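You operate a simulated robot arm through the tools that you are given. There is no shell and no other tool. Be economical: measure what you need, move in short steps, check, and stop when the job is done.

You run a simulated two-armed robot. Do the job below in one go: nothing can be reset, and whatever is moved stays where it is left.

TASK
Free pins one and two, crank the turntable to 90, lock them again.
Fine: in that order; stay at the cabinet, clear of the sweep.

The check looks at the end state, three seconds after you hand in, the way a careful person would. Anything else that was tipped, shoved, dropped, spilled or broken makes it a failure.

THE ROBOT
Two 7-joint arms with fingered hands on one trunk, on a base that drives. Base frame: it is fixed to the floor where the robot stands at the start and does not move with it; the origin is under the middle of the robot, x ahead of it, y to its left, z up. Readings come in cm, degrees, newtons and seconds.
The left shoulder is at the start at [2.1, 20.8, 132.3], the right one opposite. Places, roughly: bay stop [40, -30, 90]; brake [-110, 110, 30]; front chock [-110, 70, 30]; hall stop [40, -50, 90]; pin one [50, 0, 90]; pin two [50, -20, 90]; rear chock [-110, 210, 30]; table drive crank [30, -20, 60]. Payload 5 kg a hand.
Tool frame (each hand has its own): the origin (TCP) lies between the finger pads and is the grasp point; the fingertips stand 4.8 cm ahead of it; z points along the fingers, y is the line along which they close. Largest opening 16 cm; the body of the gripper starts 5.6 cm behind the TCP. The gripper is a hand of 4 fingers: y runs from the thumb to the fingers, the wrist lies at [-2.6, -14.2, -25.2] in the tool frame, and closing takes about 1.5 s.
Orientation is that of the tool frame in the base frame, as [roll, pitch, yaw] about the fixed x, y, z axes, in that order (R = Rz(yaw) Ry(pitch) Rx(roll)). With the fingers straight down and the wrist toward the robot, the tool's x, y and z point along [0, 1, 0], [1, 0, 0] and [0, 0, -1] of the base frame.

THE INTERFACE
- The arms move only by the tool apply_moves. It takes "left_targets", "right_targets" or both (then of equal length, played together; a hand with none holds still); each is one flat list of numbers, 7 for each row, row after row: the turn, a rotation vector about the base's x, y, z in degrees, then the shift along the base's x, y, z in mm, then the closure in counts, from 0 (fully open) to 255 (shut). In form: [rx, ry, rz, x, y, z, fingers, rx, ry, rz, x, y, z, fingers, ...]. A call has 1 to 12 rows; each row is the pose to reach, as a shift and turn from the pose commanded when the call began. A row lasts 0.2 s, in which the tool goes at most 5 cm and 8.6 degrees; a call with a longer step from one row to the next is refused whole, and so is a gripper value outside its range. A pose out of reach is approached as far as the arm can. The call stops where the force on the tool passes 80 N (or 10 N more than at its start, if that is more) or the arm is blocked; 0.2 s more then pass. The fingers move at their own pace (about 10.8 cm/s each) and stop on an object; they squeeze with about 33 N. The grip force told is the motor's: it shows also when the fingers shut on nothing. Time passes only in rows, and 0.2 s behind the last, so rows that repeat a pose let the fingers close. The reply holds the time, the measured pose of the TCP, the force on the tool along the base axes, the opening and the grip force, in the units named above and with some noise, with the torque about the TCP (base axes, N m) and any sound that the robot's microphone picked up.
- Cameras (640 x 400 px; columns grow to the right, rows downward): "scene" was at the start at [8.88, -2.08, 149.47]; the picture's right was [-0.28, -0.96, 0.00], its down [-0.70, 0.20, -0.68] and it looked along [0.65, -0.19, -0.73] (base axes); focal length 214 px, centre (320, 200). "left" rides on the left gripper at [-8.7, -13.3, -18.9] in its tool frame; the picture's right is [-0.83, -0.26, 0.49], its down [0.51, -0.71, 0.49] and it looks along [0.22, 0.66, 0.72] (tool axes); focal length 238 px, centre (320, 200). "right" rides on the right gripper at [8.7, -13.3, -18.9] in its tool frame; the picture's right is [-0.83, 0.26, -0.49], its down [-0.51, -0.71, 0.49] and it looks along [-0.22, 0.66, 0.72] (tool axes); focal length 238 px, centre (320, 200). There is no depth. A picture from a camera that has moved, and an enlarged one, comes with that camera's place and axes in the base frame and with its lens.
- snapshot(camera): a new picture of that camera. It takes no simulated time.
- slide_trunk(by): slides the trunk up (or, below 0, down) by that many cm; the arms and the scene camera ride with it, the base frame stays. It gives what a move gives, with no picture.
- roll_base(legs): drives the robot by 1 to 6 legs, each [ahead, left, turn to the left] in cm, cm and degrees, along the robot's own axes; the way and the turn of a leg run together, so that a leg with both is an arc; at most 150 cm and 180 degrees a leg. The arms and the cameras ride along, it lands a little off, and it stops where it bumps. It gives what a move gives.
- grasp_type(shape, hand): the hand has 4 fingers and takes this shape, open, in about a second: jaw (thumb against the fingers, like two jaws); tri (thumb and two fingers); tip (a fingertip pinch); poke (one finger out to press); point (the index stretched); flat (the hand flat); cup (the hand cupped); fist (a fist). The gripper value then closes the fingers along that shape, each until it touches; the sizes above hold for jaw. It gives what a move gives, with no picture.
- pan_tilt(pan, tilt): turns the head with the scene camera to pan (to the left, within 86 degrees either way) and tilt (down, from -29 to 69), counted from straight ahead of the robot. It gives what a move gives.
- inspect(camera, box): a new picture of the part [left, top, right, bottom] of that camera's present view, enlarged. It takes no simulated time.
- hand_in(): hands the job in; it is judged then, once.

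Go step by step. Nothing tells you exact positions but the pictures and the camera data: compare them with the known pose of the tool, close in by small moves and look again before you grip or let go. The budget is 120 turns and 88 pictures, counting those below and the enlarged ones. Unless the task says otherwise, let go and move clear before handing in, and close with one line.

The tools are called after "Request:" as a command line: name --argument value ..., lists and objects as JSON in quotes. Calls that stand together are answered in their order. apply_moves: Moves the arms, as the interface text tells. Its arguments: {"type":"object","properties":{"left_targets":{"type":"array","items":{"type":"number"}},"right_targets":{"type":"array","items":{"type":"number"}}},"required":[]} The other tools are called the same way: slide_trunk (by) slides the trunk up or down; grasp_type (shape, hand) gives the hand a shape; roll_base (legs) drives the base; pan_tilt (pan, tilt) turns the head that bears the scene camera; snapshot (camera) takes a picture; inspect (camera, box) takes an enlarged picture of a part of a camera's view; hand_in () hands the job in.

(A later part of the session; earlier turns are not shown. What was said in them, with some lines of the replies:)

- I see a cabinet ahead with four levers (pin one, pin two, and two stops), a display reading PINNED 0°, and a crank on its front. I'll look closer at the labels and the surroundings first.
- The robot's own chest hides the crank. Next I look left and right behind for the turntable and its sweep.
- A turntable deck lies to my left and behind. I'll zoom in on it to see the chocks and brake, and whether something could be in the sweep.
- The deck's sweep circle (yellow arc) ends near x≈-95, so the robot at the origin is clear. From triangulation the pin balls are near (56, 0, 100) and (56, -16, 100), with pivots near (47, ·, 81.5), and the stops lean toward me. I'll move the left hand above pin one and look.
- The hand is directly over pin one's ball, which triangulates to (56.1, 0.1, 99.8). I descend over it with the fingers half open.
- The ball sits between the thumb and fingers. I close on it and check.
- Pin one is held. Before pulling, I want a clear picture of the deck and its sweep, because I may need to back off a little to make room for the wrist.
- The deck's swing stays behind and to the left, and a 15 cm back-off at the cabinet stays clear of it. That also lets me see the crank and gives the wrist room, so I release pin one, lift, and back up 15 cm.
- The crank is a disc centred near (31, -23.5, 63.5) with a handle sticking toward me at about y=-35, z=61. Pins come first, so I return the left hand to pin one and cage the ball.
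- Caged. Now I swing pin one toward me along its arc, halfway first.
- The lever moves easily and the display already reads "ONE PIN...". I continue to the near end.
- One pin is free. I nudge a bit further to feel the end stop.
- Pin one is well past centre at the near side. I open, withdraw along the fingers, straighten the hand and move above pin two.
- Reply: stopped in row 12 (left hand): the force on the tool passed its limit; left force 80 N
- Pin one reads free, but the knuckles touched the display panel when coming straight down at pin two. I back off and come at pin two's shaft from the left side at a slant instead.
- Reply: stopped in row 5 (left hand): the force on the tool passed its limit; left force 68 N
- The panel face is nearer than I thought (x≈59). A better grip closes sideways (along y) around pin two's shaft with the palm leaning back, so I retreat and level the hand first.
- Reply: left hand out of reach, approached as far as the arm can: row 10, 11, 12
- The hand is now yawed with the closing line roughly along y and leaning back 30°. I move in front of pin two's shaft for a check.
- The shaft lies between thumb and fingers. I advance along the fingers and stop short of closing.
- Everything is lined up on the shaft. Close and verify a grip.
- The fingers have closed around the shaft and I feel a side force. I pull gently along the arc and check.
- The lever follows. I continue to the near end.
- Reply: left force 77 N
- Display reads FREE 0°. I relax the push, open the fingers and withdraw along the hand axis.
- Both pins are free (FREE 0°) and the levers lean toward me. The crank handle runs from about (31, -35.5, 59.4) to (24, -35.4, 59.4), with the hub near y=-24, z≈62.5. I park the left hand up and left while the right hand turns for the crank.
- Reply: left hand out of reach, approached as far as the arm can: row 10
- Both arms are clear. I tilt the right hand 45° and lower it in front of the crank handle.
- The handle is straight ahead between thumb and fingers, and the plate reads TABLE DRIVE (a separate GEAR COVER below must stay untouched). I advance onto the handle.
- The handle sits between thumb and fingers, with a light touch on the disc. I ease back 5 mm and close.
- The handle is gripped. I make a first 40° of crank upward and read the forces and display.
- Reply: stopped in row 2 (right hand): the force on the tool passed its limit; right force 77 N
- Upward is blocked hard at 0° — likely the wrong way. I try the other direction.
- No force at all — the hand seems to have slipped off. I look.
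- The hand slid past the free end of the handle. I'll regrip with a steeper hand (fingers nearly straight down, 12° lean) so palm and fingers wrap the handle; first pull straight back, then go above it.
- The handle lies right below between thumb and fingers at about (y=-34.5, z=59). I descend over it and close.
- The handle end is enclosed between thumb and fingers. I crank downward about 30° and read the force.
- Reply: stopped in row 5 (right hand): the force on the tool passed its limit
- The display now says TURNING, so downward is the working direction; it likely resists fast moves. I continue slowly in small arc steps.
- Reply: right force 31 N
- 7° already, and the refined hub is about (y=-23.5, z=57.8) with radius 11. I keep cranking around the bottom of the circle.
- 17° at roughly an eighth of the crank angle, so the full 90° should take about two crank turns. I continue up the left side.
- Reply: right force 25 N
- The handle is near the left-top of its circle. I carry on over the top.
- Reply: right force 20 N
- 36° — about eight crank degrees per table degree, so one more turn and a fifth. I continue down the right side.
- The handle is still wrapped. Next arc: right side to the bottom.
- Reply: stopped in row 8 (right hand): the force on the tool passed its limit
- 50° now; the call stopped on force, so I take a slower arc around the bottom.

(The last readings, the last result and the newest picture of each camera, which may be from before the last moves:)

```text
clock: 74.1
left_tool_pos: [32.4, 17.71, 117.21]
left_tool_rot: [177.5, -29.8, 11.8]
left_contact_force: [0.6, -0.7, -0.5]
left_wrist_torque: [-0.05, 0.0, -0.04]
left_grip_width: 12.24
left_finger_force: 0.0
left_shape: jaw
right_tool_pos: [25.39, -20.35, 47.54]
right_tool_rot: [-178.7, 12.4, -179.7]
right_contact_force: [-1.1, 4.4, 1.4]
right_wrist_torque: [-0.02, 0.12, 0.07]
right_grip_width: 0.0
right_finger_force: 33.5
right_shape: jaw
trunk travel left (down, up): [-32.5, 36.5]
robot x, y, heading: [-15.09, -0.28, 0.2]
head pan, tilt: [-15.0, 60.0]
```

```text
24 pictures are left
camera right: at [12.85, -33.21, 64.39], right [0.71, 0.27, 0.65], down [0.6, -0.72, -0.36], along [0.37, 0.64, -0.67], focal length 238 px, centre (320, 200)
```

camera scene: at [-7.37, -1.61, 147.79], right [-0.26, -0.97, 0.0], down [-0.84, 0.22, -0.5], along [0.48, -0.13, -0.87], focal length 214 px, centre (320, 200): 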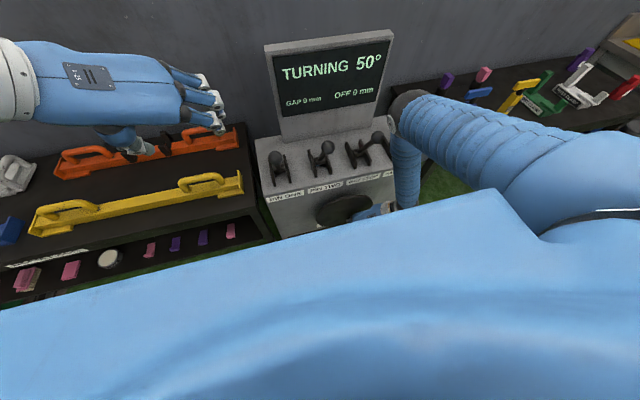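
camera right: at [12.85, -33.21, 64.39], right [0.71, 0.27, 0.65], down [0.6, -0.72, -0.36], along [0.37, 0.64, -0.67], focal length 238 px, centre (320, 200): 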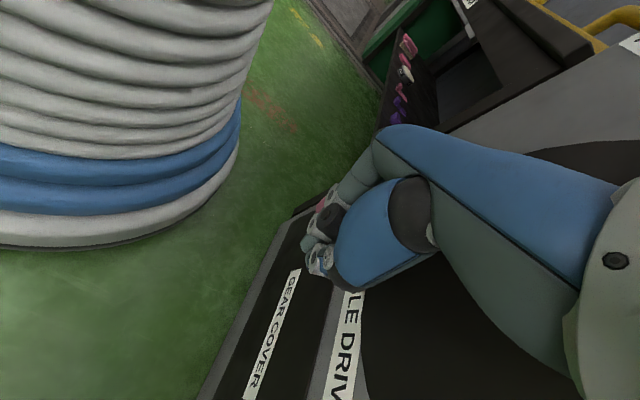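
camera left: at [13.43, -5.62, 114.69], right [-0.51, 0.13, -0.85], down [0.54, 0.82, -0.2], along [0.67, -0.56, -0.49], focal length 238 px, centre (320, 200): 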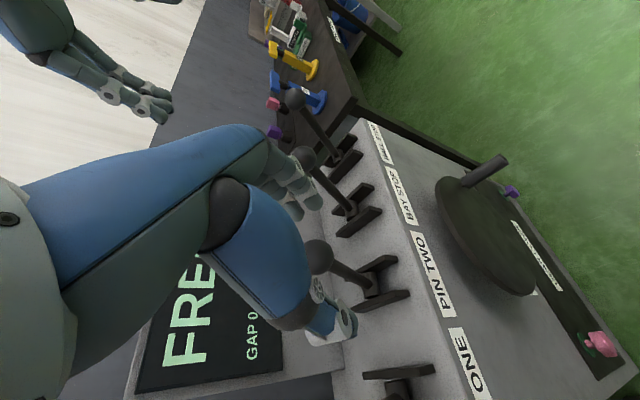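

The handle is still held at the bottom-left. Next arc up the left side.

Request:
apply_moves --right_targets '[0, 0, 0, 0, 11.5, 4.5, 255, 0, 0, 0, 0, 22.5, 10.5, 255, 0, 0, 0, 0, 33, 17.5, 255, 0, 0, 0, 0, 42.5, 25.5, 255, 0, 0, 0, 0, 51, 34.5, 255, 0, 0, 0, 0, 58, 44.5, 255, 0, 0, 0, 0, 64.5, 55.5, 255, 0, 0, 0, 0, 69.5, 67, 255, 0, 0, 0, 0, 73, 79, 255, 0, 0, 0, 0, 75, 91, 255, 0, 0, 0, 0, 76, 103.5, 255, 0, 0, 0, 0, 75.5, 116, 255]'

Request:
inspect --camera "scene" --box '[240, 20, 440, 240]'

```text
clock: 76.7
left_tool_pos: [32.45, 17.7, 117.19]
left_tool_rot: [177.4, -29.9, 11.7]
left_contact_force: [-0.2, -0.7, -0.4]
left_wrist_torque: [-0.02, 0.01, -0.02]
left_grip_width: 12.27
left_finger_force: 0.2
left_shape: jaw
right_tool_pos: [25.37, -13.63, 59.04]
right_tool_rot: [-178.0, 12.1, -180.0]
right_contact_force: [-4.5, 0.8, 2.9]
right_wrist_torque: [0.06, -0.2, 0.13]
right_grip_width: 0.0
right_finger_force: 33.7
right_shape: jaw
trunk travel left (down, up): [-32.5, 36.5]
robot x, y, heading: [-15.05, -0.39, -0.1]
head pan, tilt: [-15.0, 60.0]
```

```text
1.82 times, centred on (340, 130) of scene
camera zoom: at [-7.45, -1.7, 147.83], right [-0.26, -0.97, 0.0], down [-0.84, 0.22, -0.5], along [0.48, -0.13, -0.87], focal length 390 px, centre (284, 327)
```

zoom: 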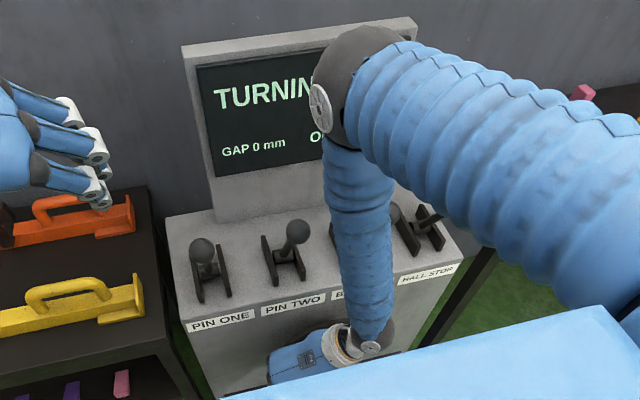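

The display is hidden behind the elbow but the handle is at the left side as planned. Over the top again.

Request:
apply_moves --right_targets '[0, 0, 0, 0, -2, 12.5, 255, 0, 0, 0, 0, -5.5, 24.5, 255, 0, 0, 0, 0, -10, 36, 255, 0, 0, 0, 0, -16, 47, 255, 0, 0, 0, 0, -23.5, 57, 255, 0, 0, 0, 0, -31.5, 66.5, 255, 0, 0, 0, 0, -41, 74.5, 255, 0, 0, 0, 0, -51, 82, 255, 0, 0, 0, 0, -62, 88, 255, 0, 0, 0, 0, -73.5, 92.5, 255, 0, 0, 0, 0, -85.5, 96, 255, 0, 0, 0, 0, -98, 98, 255]'

Request:
inspect --camera "scene" --box '[240, 20, 440, 240]'

```text
clock: 79.3
left_tool_pos: [32.26, 17.4, 117.15]
left_tool_rot: [177.6, -30.0, 11.6]
left_contact_force: [0.4, -0.2, 0.2]
left_wrist_torque: [-0.03, -0.03, 0.0]
left_grip_width: 12.27
left_finger_force: 0.0
left_shape: jaw
right_tool_pos: [25.35, -24.23, 68.65]
right_tool_rot: [-177.4, 12.1, 179.9]
right_contact_force: [-2.5, -23.7, 0.7]
right_wrist_torque: [0.56, -0.11, 0.13]
right_grip_width: 0.0
right_finger_force: 33.1
right_shape: jaw
trunk travel left (down, up): [-32.5, 36.5]
robot x, y, heading: [-14.76, -0.11, 0.1]
head pan, tilt: [-15.0, 60.0]
```

```text
1.82 times, centred on (340, 130) of scene
camera zoom: at [-7.42, -1.91, 147.82], right [-0.26, -0.97, 0.0], down [-0.84, 0.22, -0.5], along [0.48, -0.13, -0.87], focal length 390 px, centre (284, 327)
```

zoom: 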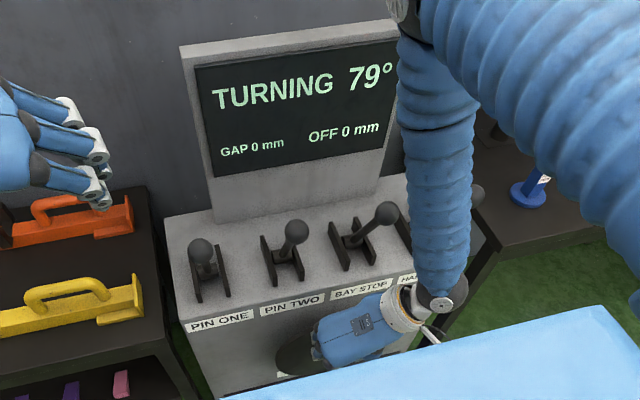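

79°. About 88° of crank remain; I do most of it gently.

Request:
apply_moves --right_targets '[0, 0, 0, 0, -10.5, -1, 255, 0, 0, 0, 0, -21, -3.5, 255, 0, 0, 0, 0, -31, -6.5, 255, 0, 0, 0, 0, -40.5, -11, 255, 0, 0, 0, 0, -50, -16, 255, 0, 0, 0, 0, -58.5, -22, 255, 0, 0, 0, 0, -66.5, -28.5, 255, 0, 0, 0, 0, -74, -36, 255, 0, 0, 0, 0, -80.5, -44, 255, 0, 0, 0, 0, -86.5, -53, 255, 0, 0, 0, 0, -91.5, -62.5, 255, 0, 0, 0, 0, -94.5, -68.5, 255]'

Request:
inspect --camera "scene" --box '[240, 20, 440, 240]'

```text
clock: 81.9
left_tool_pos: [32.44, 17.46, 117.12]
left_tool_rot: [177.7, -29.8, 11.6]
left_contact_force: [-1.2, 0.4, -0.6]
left_wrist_torque: [0.04, 0.0, -0.01]
left_grip_width: 12.25
left_finger_force: 0.1
left_shape: jaw
right_tool_pos: [25.35, -33.22, 62.07]
right_tool_rot: [-177.8, 12.2, -180.0]
right_contact_force: [-5.3, -0.9, -3.2]
right_wrist_torque: [-0.04, 0.14, 0.03]
right_grip_width: 0.01
right_finger_force: 33.0
right_shape: jaw
trunk travel left (down, up): [-32.5, 36.5]
robot x, y, heading: [-15.09, -0.18, 0.3]
head pan, tilt: [-15.0, 60.0]
```

```text
1.82 times, centred on (340, 130) of scene
camera zoom: at [-7.4, -1.8, 147.82], right [-0.26, -0.97, 0.0], down [-0.84, 0.22, -0.5], along [0.48, -0.13, -0.87], focal length 390 px, centre (284, 327)
```

zoom: 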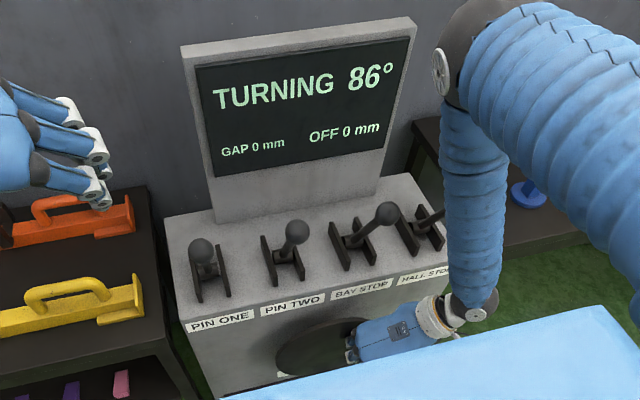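

86°. Now small slow steps for the last 4°.

Request:
apply_moves --right_targets '[0, 0, 0, 0, -2, -5, 255, 0, 0, 0, 0, -4, -10, 255, 0, 0, 0, 0, -6, -15, 255, 0, 0, 0, 0, -8, -20, 255, 0, 0, 0, 0, -10, -26, 255, 0, 0, 0, 0, -11, -32, 255, 0, 0, 0, 0, -12, -38, 255, 0, 0, 0, 0, -12, -38, 255]'

Request:
inspect --camera "scene" --box '[240, 20, 440, 240]'

```text
clock: 83.7
left_tool_pos: [32.36, 17.69, 117.24]
left_tool_rot: [177.4, -29.8, 11.9]
left_contact_force: [0.5, 0.2, 0.7]
left_wrist_torque: [-0.02, -0.01, 0.02]
left_grip_width: 12.24
left_finger_force: 0.0
left_shape: jaw
right_tool_pos: [25.45, -33.89, 58.26]
right_tool_rot: [-178.2, 12.1, -179.9]
right_contact_force: [-6.1, 2.9, 3.1]
right_wrist_torque: [0.07, -0.18, 0.28]
right_grip_width: 0.0
right_finger_force: 33.3
right_shape: jaw
trunk travel left (down, up): [-32.5, 36.5]
robot x, y, heading: [-15.29, -0.07, 0.2]
head pan, tilt: [-15.0, 60.0]
```

```text
1.82 times, centred on (340, 130) of scene
camera zoom: at [-7.44, -1.68, 147.82], right [-0.26, -0.97, 0.0], down [-0.84, 0.22, -0.5], along [0.48, -0.13, -0.87], focal length 390 px, centre (284, 327)
```

zoom: 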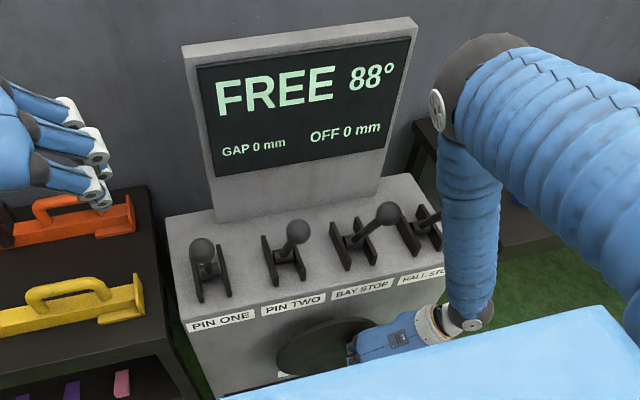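

88°, stationary. About 3 cm more of handle travel.

Request:
apply_moves --right_targets '[0, 0, 0, 0, -1, -5, 255, 0, 0, 0, 0, -2, -10, 255, 0, 0, 0, 0, -3, -15, 255, 0, 0, 0, 0, -4, -20, 255, 0, 0, 0, 0, -4, -25, 255, 0, 0, 0, 0, -4, -28, 255, 0, 0, 0, 0, -4, -28, 255]'

Request:
inspect --camera "scene" --box '[260, 30, 400, 130]'

```text
clock: 85.3
left_tool_pos: [32.25, 17.62, 117.11]
left_tool_rot: [177.6, -29.9, 11.7]
left_contact_force: [-0.3, -0.2, -0.7]
left_wrist_torque: [0.03, -0.02, 0.02]
left_grip_width: 12.26
left_finger_force: 0.1
left_shape: jaw
right_tool_pos: [25.37, -34.49, 55.28]
right_tool_rot: [-178.2, 12.2, 179.8]
right_contact_force: [-4.5, -0.3, 4.0]
right_wrist_torque: [0.07, -0.22, 0.12]
right_grip_width: 0.0
right_finger_force: 33.1
right_shape: jaw
trunk travel left (down, up): [-32.5, 36.5]
robot x, y, heading: [-15.07, 0.13, 0.1]
head pan, tilt: [-15.0, 60.0]
```

```text
4.00 times, centred on (330, 80) of scene
camera zoom: at [-7.44, -1.72, 147.82], right [-0.26, -0.97, 0.0], down [-0.84, 0.22, -0.5], along [0.48, -0.13, -0.87], focal length 858 px, centre (280, 680)
```

zoom: 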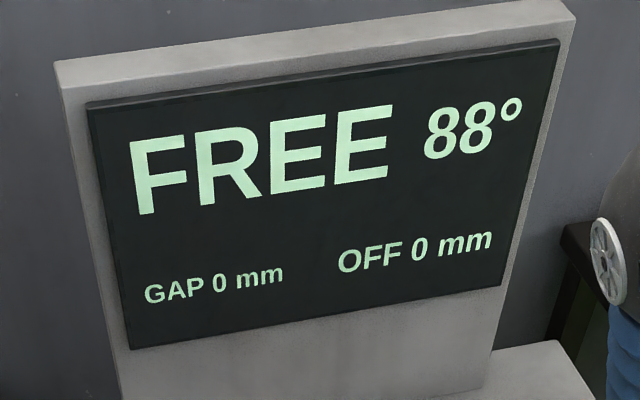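

Still 88° — slack inside the hand was taken up. A further 2.5 cm.

Request:
apply_moves --right_targets '[0, 0, 0, 0, 0, -5, 255, 0, 0, 0, 0, 0, -10, 255, 0, 0, 0, 0, 0, -15, 255, 0, 0, 0, 0, 1, -20, 255, 0, 0, 0, 0, 1, -24, 255, 0, 0, 0, 0, 1, -24, 255]'

Request:
inspect --camera "scene" --box '[240, 20, 440, 240]'

```text
clock: 86.7
left_tool_pos: [32.33, 17.6, 117.14]
left_tool_rot: [177.5, -29.9, 11.8]
left_contact_force: [0.5, -0.3, 0.8]
left_wrist_torque: [-0.07, -0.05, -0.01]
left_grip_width: 12.26
left_finger_force: 0.1
left_shape: jaw
right_tool_pos: [25.4, -34.65, 52.91]
right_tool_rot: [-178.0, 12.1, 179.9]
right_contact_force: [-2.7, -5.5, -1.5]
right_wrist_torque: [0.41, 0.05, 0.29]
right_grip_width: 0.01
right_finger_force: 32.9
right_shape: jaw
trunk travel left (down, up): [-32.5, 36.5]
robot x, y, heading: [-14.69, -0.38, 0.0]
head pan, tilt: [-15.0, 60.0]
```

```text
1.82 times, centred on (340, 130) of scene
camera zoom: at [-7.42, -1.77, 147.78], right [-0.26, -0.97, 0.0], down [-0.84, 0.22, -0.5], along [0.48, -0.13, -0.87], focal length 390 px, centre (284, 327)
```

zoom: 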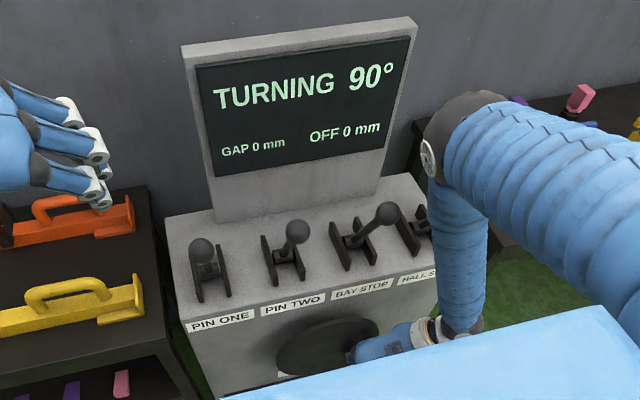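

90° shows. I hold still for a second to let it settle, then check again.

Request:
apply_moves --right_targets '[0, 0, 0, 0, 0, 0, 255, 0, 0, 0, 0, 0, 0, 255, 0, 0, 0, 0, 0, 0, 255, 0, 0, 0, 0, 0, 0, 255]'

Request:
inspect --camera "scene" --box '[260, 30, 400, 130]'

Request:
snapshot --camera "right"

```text
clock: 87.7
left_tool_pos: [32.4, 17.6, 117.11]
left_tool_rot: [177.5, -29.8, 11.7]
left_contact_force: [0.0, 0.3, 0.2]
left_wrist_torque: [0.01, -0.02, 0.01]
left_grip_width: 12.26
left_finger_force: 0.1
left_shape: jaw
right_tool_pos: [25.35, -34.49, 53.0]
right_tool_rot: [-178.1, 12.2, -179.9]
right_contact_force: [-5.1, -1.1, -2.1]
right_wrist_torque: [0.1, 0.1, 0.14]
right_grip_width: 0.0
right_finger_force: 33.2
right_shape: jaw
trunk travel left (down, up): [-32.5, 36.5]
robot x, y, heading: [-15.26, 0.1, 0.0]
head pan, tilt: [-15.0, 60.0]
```

```text
4.00 times, centred on (330, 80) of scene
camera zoom: at [-7.41, -1.74, 147.81], right [-0.26, -0.97, 0.0], down [-0.84, 0.22, -0.5], along [0.48, -0.13, -0.87], focal length 858 px, centre (280, 680)
```

zoom: 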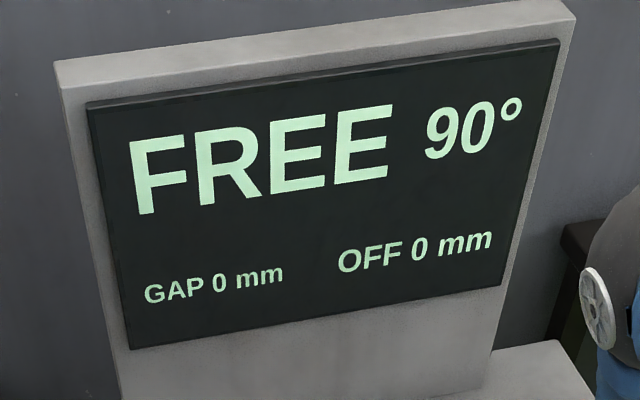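

```text
16 pictures are left
camera right: at [12.76, -47.03, 69.92], right [0.72, 0.28, 0.64], down [0.59, -0.72, -0.35], along [0.37, 0.63, -0.68], focal length 238 px, centre (320, 200)
```

right: 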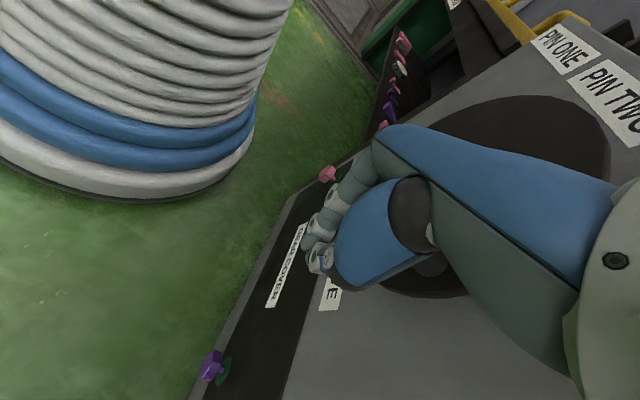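

FREE 90°, at rest. With the right hand left on the crank to hold it, the left hand goes back to pin one, reversing the path that worked before.

Request:
apply_moves --left_targets '[0, 0, 0, -2, -44, 0, 60, 0, 0, 0, -4, -88, 0, 60, 0, 0, 0, -4, -132, 0, 60, 0, 0, 0, -4, -177, 0, 60, 0, 0, 0, -2, -177, -48, 60, 0, 0, 0, 0, -177, -96, 60, 0, 0, 0, 3, -177, -141, 60]'

Request:
snapshot --camera "left"

```text
clock: 89.3
left_tool_pos: [32.83, -0.19, 103.06]
left_tool_rot: [177.4, -29.9, 11.8]
left_contact_force: [2.4, -0.3, 0.6]
left_wrist_torque: [-0.01, 0.17, 0.02]
left_grip_width: 12.26
left_finger_force: 0.0
left_shape: jaw
right_tool_pos: [25.37, -34.5, 52.77]
right_tool_rot: [-178.0, 12.1, -179.9]
right_contact_force: [-6.8, -0.2, 1.2]
right_wrist_torque: [0.18, 0.01, 0.29]
right_grip_width: 0.0
right_finger_force: 32.9
right_shape: jaw
trunk travel left (down, up): [-32.5, 36.5]
robot x, y, heading: [-15.04, -0.5, 0.3]
head pan, tilt: [-15.0, 60.0]
```

```text
15 pictures are left
camera left: at [13.55, 10.24, 114.59], right [-0.51, 0.13, -0.85], down [0.54, 0.82, -0.2], along [0.66, -0.56, -0.49], focal length 238 px, centre (320, 200)
```

left: 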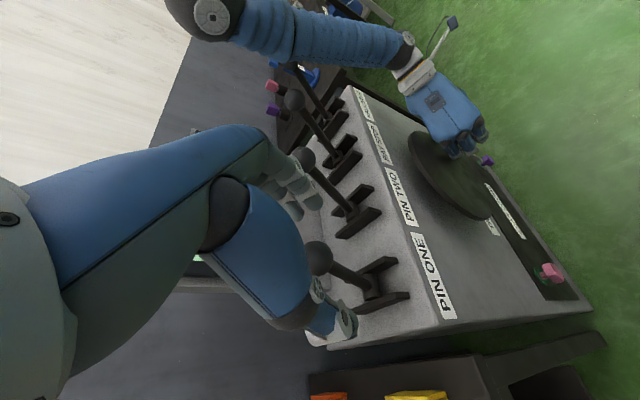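

The view matches what I saw at pin two, with the ball between thumb and fingers. I advance and close on the shaft.

Request:
apply_moves --left_targets '[0, 0, 0, 17, 1, -26, 60, 0, 0, 0, 34, 2, -51, 60, 0, 0, 0, 51, 2, -76, 60, 0, 0, 0, 67, 2, -100, 60, 0, 0, 0, 67, 2, -100, 255, 0, 0, 0, 67, 2, -100, 255, 0, 0, 0, 67, 2, -100, 255, 0, 0, 0, 67, 2, -100, 255, 0, 0, 0, 67, 2, -100, 255, 0, 0, 0, 67, 2, -100, 255]'

```text
clock: 91.5
left_tool_pos: [39.21, 0.36, 93.03]
left_tool_rot: [177.6, -29.6, 11.7]
left_contact_force: [-1.9, 5.7, -7.3]
left_wrist_torque: [0.1, 0.21, 0.07]
left_grip_width: 0.47
left_finger_force: 33.1
left_shape: jaw
right_tool_pos: [25.36, -34.41, 53.06]
right_tool_rot: [-178.0, 12.2, -179.8]
right_contact_force: [-5.7, -1.6, 0.4]
right_wrist_torque: [0.18, -0.06, 0.19]
right_grip_width: 0.0
right_finger_force: 32.7
right_shape: jaw
trunk travel left (down, up): [-32.5, 36.5]
robot x, y, heading: [-14.86, -0.26, 0.3]
head pan, tilt: [-15.0, 60.0]
```

Gripped. I push pin one forward along its arc.

Request:
apply_moves --left_targets '[0, 0, 0, 15, 0, 8, 255, 0, 0, 0, 30, 0, 14, 255, 0, 0, 0, 45, 0, 18, 255, 0, 0, 0, 60, 0, 20, 255, 0, 0, 0, 75, 0, 19, 255, 0, 0, 0, 90, 0, 15, 255, 0, 0, 0, 105, 0, 9, 255, 0, 0, 0, 118, 0, 2, 255]'

Request:
snapshot --camera "scene"

```text
clock: 93.2
left_tool_pos: [48.31, -0.05, 93.93]
left_tool_rot: [177.5, -29.0, 11.4]
left_contact_force: [-39.8, 6.8, 44.6]
left_wrist_torque: [0.44, 1.84, 0.16]
left_grip_width: 0.66
left_finger_force: 32.8
left_shape: jaw
right_tool_pos: [25.25, -34.34, 53.19]
right_tool_rot: [-178.0, 12.5, -179.8]
right_contact_force: [-0.7, -2.0, -0.3]
right_wrist_torque: [0.01, 0.16, 0.08]
right_grip_width: 0.0
right_finger_force: 33.0
right_shape: jaw
trunk travel left (down, up): [-32.5, 36.5]
robot x, y, heading: [-15.09, -0.03, 0.2]
head pan, tilt: [-15.0, 60.0]
stopped in row 8 (left hand): the force on the tool passed its limit (the readings are from after the stop); the commanded pose is now the measured one
```

```text
14 pictures are left
camera scene: at [-7.96, -1.64, 147.94], right [-0.26, -0.97, 0.0], down [-0.84, 0.22, -0.5], along [0.49, -0.13, -0.86], focal length 214 px, centre (320, 200)
```

scene: 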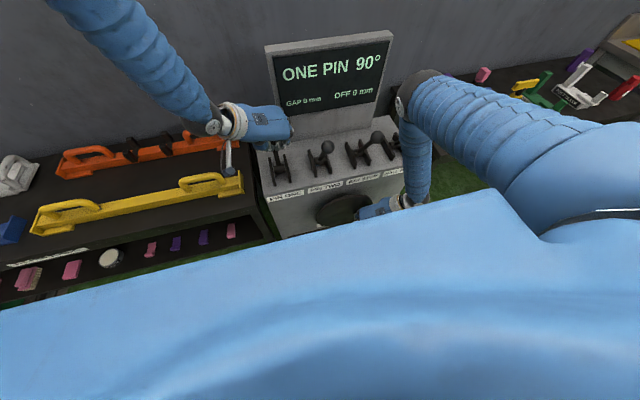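

"ONE PIN 90°": pin one is engaged, with the lever at its far stop. I open, retreat and inspect it.

Request:
apply_moves --left_targets '[0, 0, 0, -2, 0, 3, 255, 0, 0, 0, -2, 0, 3, 60, 0, 0, 0, -2, 0, 3, 60, 0, 0, 0, -2, 0, 3, 60, 0, 0, 0, -2, 0, 3, 60, 0, 0, 0, -20, 0, 30, 60, 0, 0, 0, -40, 0, 62, 60, 0, 0, 0, -65, 0, 100, 60]'

Request:
snapshot --camera "left"

Request:
inspect --camera "scene" --box '[240, 20, 440, 240]'

```text
clock: 95.0
left_tool_pos: [42.22, 0.03, 103.78]
left_tool_rot: [177.7, -29.1, 11.4]
left_contact_force: [-1.4, 0.0, -1.0]
left_wrist_torque: [0.04, -0.12, 0.03]
left_grip_width: 12.21
left_finger_force: 0.0
left_shape: jaw
right_tool_pos: [25.43, -34.51, 53.04]
right_tool_rot: [-178.2, 12.4, -180.0]
right_contact_force: [-7.2, -1.3, -0.4]
right_wrist_torque: [0.1, 0.01, 0.19]
right_grip_width: 0.0
right_finger_force: 33.3
right_shape: jaw
trunk travel left (down, up): [-32.5, 36.5]
robot x, y, heading: [-15.23, -0.51, 0.0]
head pan, tilt: [-15.0, 60.0]
```

```text
13 pictures are left
camera left: at [23.19, 10.51, 115.65], right [-0.53, 0.14, -0.84], down [0.55, 0.81, -0.21], along [0.65, -0.57, -0.5], focal length 238 px, centre (320, 200)
```

left: 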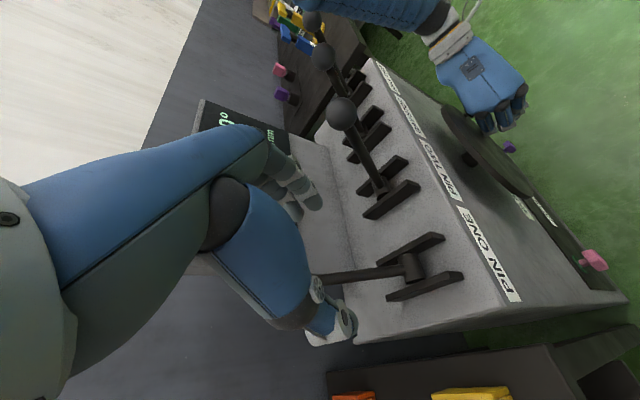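

```text
1.82 times, centred on (340, 130) of scene
camera zoom: at [-7.68, -1.76, 147.83], right [-0.26, -0.97, 0.0], down [-0.84, 0.22, -0.5], along [0.48, -0.13, -0.87], focal length 390 px, centre (284, 327)
```

zoom: 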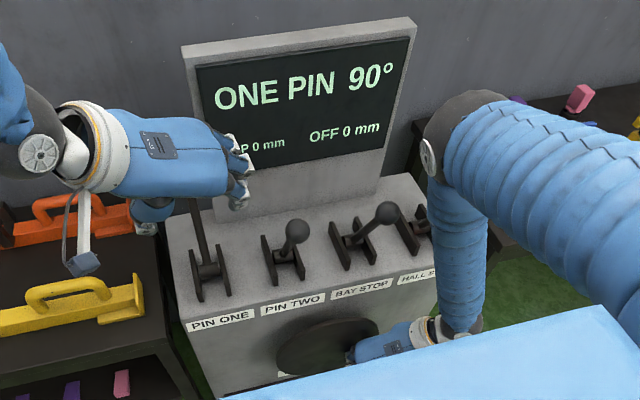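

Pin one is forward and reads locked. Same procedure for pin two: back, over, and down to its shaft.

Request:
apply_moves --left_targets '[0, 0, 0, -40, 0, 28, 60, 0, 0, 0, -80, 0, 56, 60, 0, 0, 0, -100, 0, 98, 60, 0, 0, 0, -110, -35, 128, 60, 0, 0, 0, -110, -80, 135, 60, 0, 0, 0, -110, -122, 135, 60, 0, 0, 0, -110, -160, 135, 60, 0, 0, 0, -105, -160, 88, 60, 0, 0, 0, -98, -160, 40, 60, 0, 0, 0, -96, -160, -7, 60]'

Request:
snapshot --camera "left"

```text
clock: 97.2
left_tool_pos: [32.87, -16.22, 102.85]
left_tool_rot: [177.6, -29.0, 11.4]
left_contact_force: [2.2, 0.2, 1.5]
left_wrist_torque: [0.05, 0.21, -0.01]
left_grip_width: 12.24
left_finger_force: 0.0
left_shape: jaw
right_tool_pos: [25.47, -34.31, 52.97]
right_tool_rot: [-178.1, 12.2, -179.9]
right_contact_force: [-8.8, -0.5, 2.4]
right_wrist_torque: [0.23, -0.09, 0.31]
right_grip_width: 0.0
right_finger_force: 33.1
right_shape: jaw
trunk travel left (down, up): [-32.5, 36.5]
robot x, y, heading: [-15.04, -0.2, 0.1]
head pan, tilt: [-15.0, 60.0]
```

```text
11 pictures are left
camera left: at [13.82, -5.63, 114.81], right [-0.52, 0.14, -0.84], down [0.54, 0.81, -0.21], along [0.65, -0.57, -0.5], focal length 238 px, centre (320, 200)
```

left: 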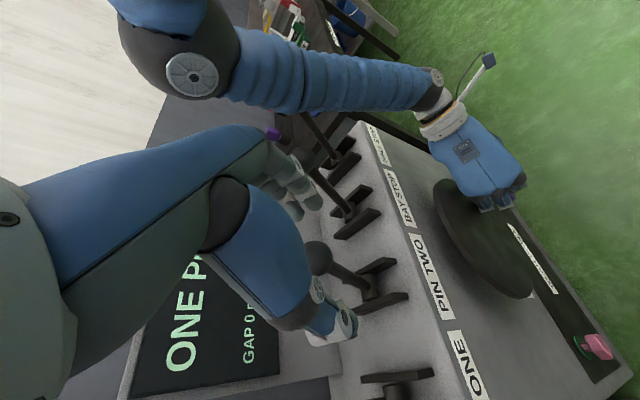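

Same view as before at pin two. I advance, close, and push it forward.

Request:
apply_moves --left_targets '[0, 0, 0, 17, 1, -26, 60, 0, 0, 0, 34, 2, -51, 60, 0, 0, 0, 51, 2, -76, 60, 0, 0, 0, 66, 2, -98, 60, 0, 0, 0, 66, 2, -98, 255, 0, 0, 0, 66, 2, -98, 255, 0, 0, 0, 66, 2, -98, 255, 0, 0, 0, 66, 2, -98, 255, 0, 0, 0, 66, 2, -98, 255, 0, 0, 0, 66, 2, -98, 255]'

Request:
apply_moves --left_targets '[0, 0, 0, 15, 0, 8, 255, 0, 0, 0, 30, 0, 14, 255, 0, 0, 0, 45, 0, 18, 255, 0, 0, 0, 60, 0, 20, 255, 0, 0, 0, 75, 0, 19, 255, 0, 0, 0, 90, 0, 15, 255, 0, 0, 0, 105, 0, 9, 255, 0, 0, 0, 118, 0, 4, 255]'

Request:
inspect --camera "scene" --box '[240, 20, 440, 240]'

```text
clock: 99.4
left_tool_pos: [39.39, -15.74, 93.02]
left_tool_rot: [177.7, -28.9, 11.5]
left_contact_force: [-0.5, 4.7, -5.4]
left_wrist_torque: [0.02, 0.09, -0.01]
left_grip_width: 0.56
left_finger_force: 33.4
left_shape: jaw
right_tool_pos: [25.45, -34.4, 52.85]
right_tool_rot: [-178.1, 12.3, -179.9]
right_contact_force: [-10.4, -2.2, 2.2]
right_wrist_torque: [0.22, -0.12, 0.28]
right_grip_width: 0.01
right_finger_force: 33.0
right_shape: jaw
trunk travel left (down, up): [-32.5, 36.5]
robot x, y, heading: [-15.16, -0.27, 0.1]
head pan, tilt: [-15.0, 60.0]
```

```text
clock: 101.1
left_tool_pos: [48.45, -16.19, 93.94]
left_tool_rot: [177.9, -28.0, 10.7]
left_contact_force: [-40.0, 8.7, 44.6]
left_wrist_torque: [0.63, 1.73, 0.33]
left_grip_width: 0.74
left_finger_force: 33.0
left_shape: jaw
right_tool_pos: [25.3, -34.37, 53.23]
right_tool_rot: [-178.1, 12.5, -179.9]
right_contact_force: [-1.7, -1.3, 0.2]
right_wrist_torque: [0.04, 0.07, 0.07]
right_grip_width: 0.01
right_finger_force: 33.2
right_shape: jaw
trunk travel left (down, up): [-32.5, 36.5]
robot x, y, heading: [-15.11, -0.01, 0.3]
head pan, tilt: [-15.0, 60.0]
stopped in row 8 (left hand): the force on the tool passed its limit (the readings are from after the stop); the commanded pose is now the measured one
```

```text
1.82 times, centred on (340, 130) of scene
camera zoom: at [-8.0, -1.54, 147.94], right [-0.26, -0.97, 0.0], down [-0.84, 0.22, -0.5], along [0.49, -0.13, -0.86], focal length 390 px, centre (284, 327)
```

zoom: 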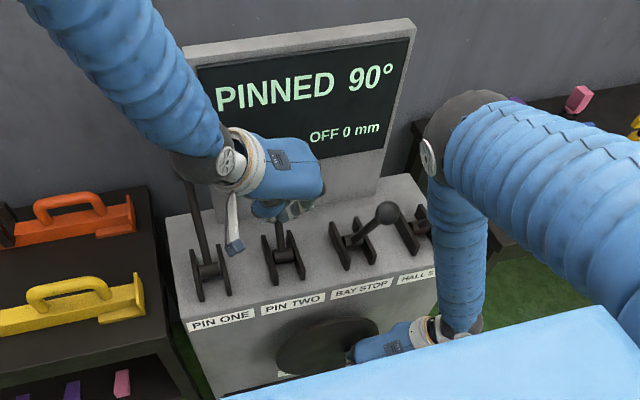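

PINNED 90°. I release pin two and retreat the left hand, then open the right hand and lift it straight off the crank.

Request:
apply_moves --left_targets '[0, 0, 0, -2, 0, 3, 255, 0, 0, 0, -2, 0, 3, 60, 0, 0, 0, -2, 0, 3, 60, 0, 0, 0, -2, 0, 3, 60, 0, 0, 0, -2, 0, 3, 60, 0, 0, 0, -20, 0, 30, 60, 0, 0, 0, -40, 0, 62, 60, 0, 0, 0, -65, 0, 100, 60, 0, 0, 0, -105, 0, 128, 60, 0, 0, 0, -145, 0, 156, 60, 0, 0, 0, -165, 0, 198, 60, 0, 0, 0, -165, 0, 230, 60]'

Request:
apply_moves --right_targets '[0, 0, 0, 0, 0, 0, 60, 0, 0, 0, 0, 0, 0, 60, 0, 0, 0, 0, 0, 0, 60, 0, 0, 0, 0, 0, 0, 60, 0, 0, 0, 0, 0, 0, 60, 0, 0, 0, 0, 0, 0, 60]'

Request:
snapshot --camera "right"

```text
clock: 103.7
left_tool_pos: [32.41, -16.03, 116.56]
left_tool_rot: [178.1, -28.2, 10.7]
left_contact_force: [-0.4, 0.7, -0.7]
left_wrist_torque: [-0.05, -0.09, -0.02]
left_grip_width: 12.22
left_finger_force: 0.0
left_shape: jaw
right_tool_pos: [25.49, -34.45, 52.96]
right_tool_rot: [-178.1, 12.4, 179.9]
right_contact_force: [-12.4, -0.7, -4.7]
right_wrist_torque: [-0.02, 0.28, 0.27]
right_grip_width: 0.0
right_finger_force: 32.5
right_shape: jaw
trunk travel left (down, up): [-32.5, 36.5]
robot x, y, heading: [-15.11, -0.2, -0.0]
head pan, tilt: [-15.0, 60.0]
```

```text
clock: 105.1
left_tool_pos: [32.51, -16.09, 116.49]
left_tool_rot: [178.0, -28.1, 10.9]
left_contact_force: [0.1, 0.3, 0.1]
left_wrist_torque: [0.02, -0.02, 0.04]
left_grip_width: 12.24
left_finger_force: 0.0
left_shape: jaw
right_tool_pos: [25.5, -34.44, 52.9]
right_tool_rot: [-178.2, 12.4, -179.9]
right_contact_force: [-4.3, -3.1, 0.0]
right_wrist_torque: [-0.08, 0.12, 0.12]
right_grip_width: 12.24
right_finger_force: 0.0
right_shape: jaw
trunk travel left (down, up): [-32.5, 36.5]
robot x, y, heading: [-15.4, 0.0, -0.1]
head pan, tilt: [-15.0, 60.0]
```

```text
9 pictures are left
camera right: at [12.86, -47.03, 69.91], right [0.71, 0.27, 0.65], down [0.59, -0.73, -0.35], along [0.37, 0.63, -0.68], focal length 238 px, centre (320, 200)
```

right: 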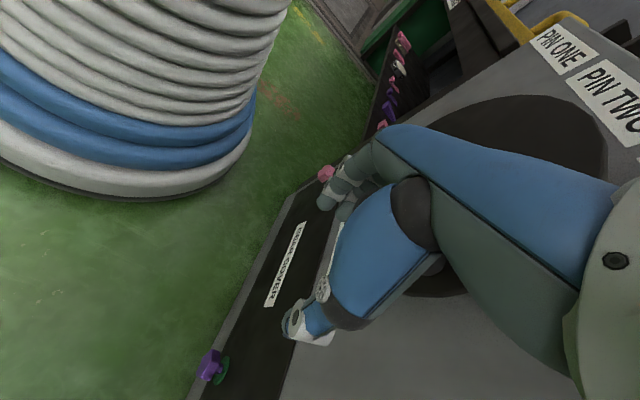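

The right fingers are open around the handle. I lift out along the hand axis while moving the left hand aside.

Request:
apply_moves --left_targets '[0, 0, 0, 0, 40, 5, 60, 0, 0, 0, 0, 80, 5, 60, 0, 0, 0, 0, 120, 5, 60, 0, 0, 0, 0, 160, 5, 60, 0, 0, 0, 0, 200, 5, 60, 0, 0, 0, 0, 240, 5, 60, 0, 0, 0, 0, 280, 5, 60, 0, 0, 0, 0, 320, 5, 60, 0, 0, 0, 0, 330, 5, 60]' --right_targets '[0, 0, 0, -3, 0, 12, 60, 0, 0, 0, -6, 0, 30, 60, 0, 0, 0, -11, 0, 55, 60, 0, 0, 0, -17, 0, 80, 60, 0, 0, 0, -23, 0, 110, 60, 0, 0, 0, -31, 0, 145, 60, 0, 0, 0, -40, 0, 185, 60, 0, 0, 0, -60, -20, 220, 60, 0, 0, 0, -80, -50, 250, 60]'

Request:
snapshot --camera "scene"

```text
clock: 107.1
left_tool_pos: [32.56, 16.8, 117.16]
left_tool_rot: [178.0, -28.1, 10.8]
left_contact_force: [-0.9, -0.7, -0.3]
left_wrist_torque: [0.11, 0.01, 0.03]
left_grip_width: 12.24
left_finger_force: 0.1
left_shape: jaw
right_tool_pos: [17.48, -39.51, 77.88]
right_tool_rot: [-178.3, 12.4, -180.0]
right_contact_force: [-0.1, -1.0, -0.7]
right_wrist_torque: [0.04, -0.02, -0.02]
right_grip_width: 12.23
right_finger_force: 0.2
right_shape: jaw
trunk travel left (down, up): [-32.5, 36.5]
robot x, y, heading: [-15.41, -0.11, 0.3]
head pan, tilt: [-15.0, 60.0]
```

```text
8 pictures are left
camera scene: at [-7.6, -1.93, 147.82], right [-0.26, -0.97, 0.0], down [-0.84, 0.22, -0.5], along [0.48, -0.13, -0.87], focal length 214 px, centre (320, 200)
```

scene: 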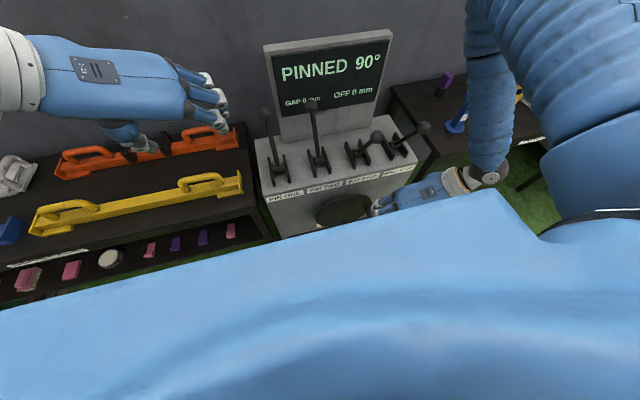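

PINNED 90°, all levers look as they should. I raise the right hand clear, and take a close check of the levers and the deck.

Request:
apply_moves --right_targets '[0, 0, 0, -10, -40, 30, 60, 0, 0, 0, -20, -80, 60, 60, 0, 0, 0, -20, -110, 100, 60, 0, 0, 0, -20, -130, 145, 60, 0, 0, 0, -20, -140, 190, 60, 0, 0, 0, -20, -150, 235, 60, 0, 0, 0, -20, -150, 280, 60]'

Request:
inspect --camera "scene" --box '[240, 20, 440, 240]'

Request:
pan_tilt --pan 86 --tilt 25

Request:
snapshot --camera "scene"

```text
refused: row 1 steps farther than a row can; nothing moved
```

```text
1.82 times, centred on (340, 130) of scene
camera zoom: at [-7.6, -1.93, 147.82], right [-0.26, -0.97, 0.0], down [-0.84, 0.22, -0.5], along [0.48, -0.13, -0.87], focal length 390 px, centre (284, 327)
```

zoom: 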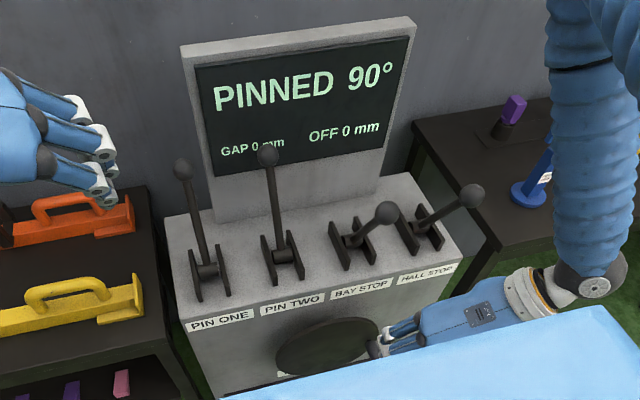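

```text
clock: 108.8
left_tool_pos: [32.68, 16.87, 117.2]
left_tool_rot: [178.0, -28.1, 10.8]
left_contact_force: [-0.8, -1.2, -0.5]
left_wrist_torque: [0.01, -0.03, -0.02]
left_grip_width: 12.23
left_finger_force: 0.1
left_shape: jaw
right_tool_pos: [17.59, -39.61, 77.82]
right_tool_rot: [-178.1, 12.4, 179.9]
right_contact_force: [0.1, -0.6, -0.9]
right_wrist_torque: [-0.01, -0.01, 0.0]
right_grip_width: 12.27
right_finger_force: 0.1
right_shape: jaw
trunk travel left (down, up): [-32.5, 36.5]
robot x, y, heading: [-15.15, -0.2, 0.1]
head pan, tilt: [85.9, 25.0]
```

```text
6 pictures are left
camera scene: at [-13.31, 9.16, 152.82], right [1.0, -0.07, 0.0], down [-0.03, -0.42, -0.91], along [0.06, 0.9, -0.42], focal length 214 px, centre (320, 200)
```

scene: 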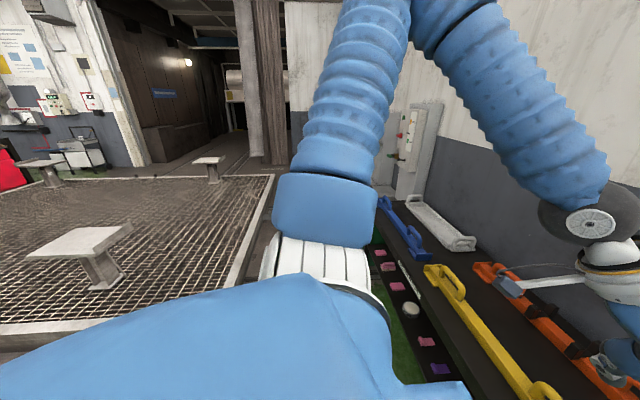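

The deck has turned, and levers match their initial locked angles with nothing else disturbed. I lift the right hand clear with a smaller first step.

Request:
apply_moves --right_targets '[0, 0, 0, -8, -30, 25, 60, 0, 0, 0, -14, -60, 55, 60, 0, 0, 0, -18, -85, 90, 60, 0, 0, 0, -20, -100, 130, 60, 0, 0, 0, -20, -105, 175, 60, 0, 0, 0, -20, -105, 215, 60]'

Request:
pan_tilt --pan -15 --tilt 55

Request:
snapshot --camera "scene"

```text
clock: 110.2
left_tool_pos: [32.57, 16.97, 117.1]
left_tool_rot: [178.0, -28.2, 10.9]
left_contact_force: [-0.4, 0.4, 0.6]
left_wrist_torque: [-0.07, -0.04, 0.01]
left_grip_width: 12.24
left_finger_force: 0.2
left_shape: jaw
right_tool_pos: [15.44, -49.71, 99.48]
right_tool_rot: [-178.1, 12.4, -180.0]
right_contact_force: [0.4, 0.2, 0.9]
right_wrist_torque: [-0.06, -0.04, -0.02]
right_grip_width: 12.25
right_finger_force: 0.1
right_shape: jaw
trunk travel left (down, up): [-32.5, 36.5]
robot x, y, heading: [-15.57, -0.0, 0.0]
head pan, tilt: [85.9, 25.0]
```

```text
clock: 112.0
left_tool_pos: [32.7, 16.81, 117.1]
left_tool_rot: [178.0, -28.1, 10.7]
left_contact_force: [-0.8, 0.5, 0.6]
left_wrist_torque: [0.02, 0.0, -0.01]
left_grip_width: 12.28
left_finger_force: 0.0
left_shape: jaw
right_tool_pos: [15.69, -49.79, 99.47]
right_tool_rot: [-178.1, 12.3, 179.9]
right_contact_force: [0.4, 0.1, 0.6]
right_wrist_torque: [-0.04, -0.03, -0.02]
right_grip_width: 12.26
right_finger_force: 0.0
right_shape: jaw
trunk travel left (down, up): [-32.5, 36.5]
robot x, y, heading: [-15.35, 0.17, 0.1]
head pan, tilt: [-15.0, 55.0]
```

```text
5 pictures are left
camera scene: at [-7.0, -1.88, 148.42], right [-0.26, -0.97, 0.0], down [-0.79, 0.21, -0.57], along [0.55, -0.15, -0.82], focal length 214 px, centre (320, 200)
```

scene: 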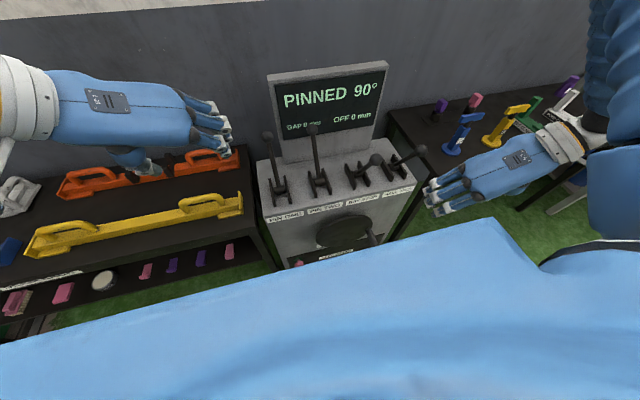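

The display reads PINNED 90°, both pin levers are forward, both hands are clear, and everything else is in place. I'm handing in.

Request:
hand_in

```text
The job is handed in.
```

I freed pins one and two, cranked the turntable to 90° and locked both pins again; the display reads PINNED 90°. The robot stayed at the cabinet, backed off 15 cm to reach the crank, and both hands are clear. While going for pin two, the left hand bumped the display panel twice (about 70 N), with no visible effect.
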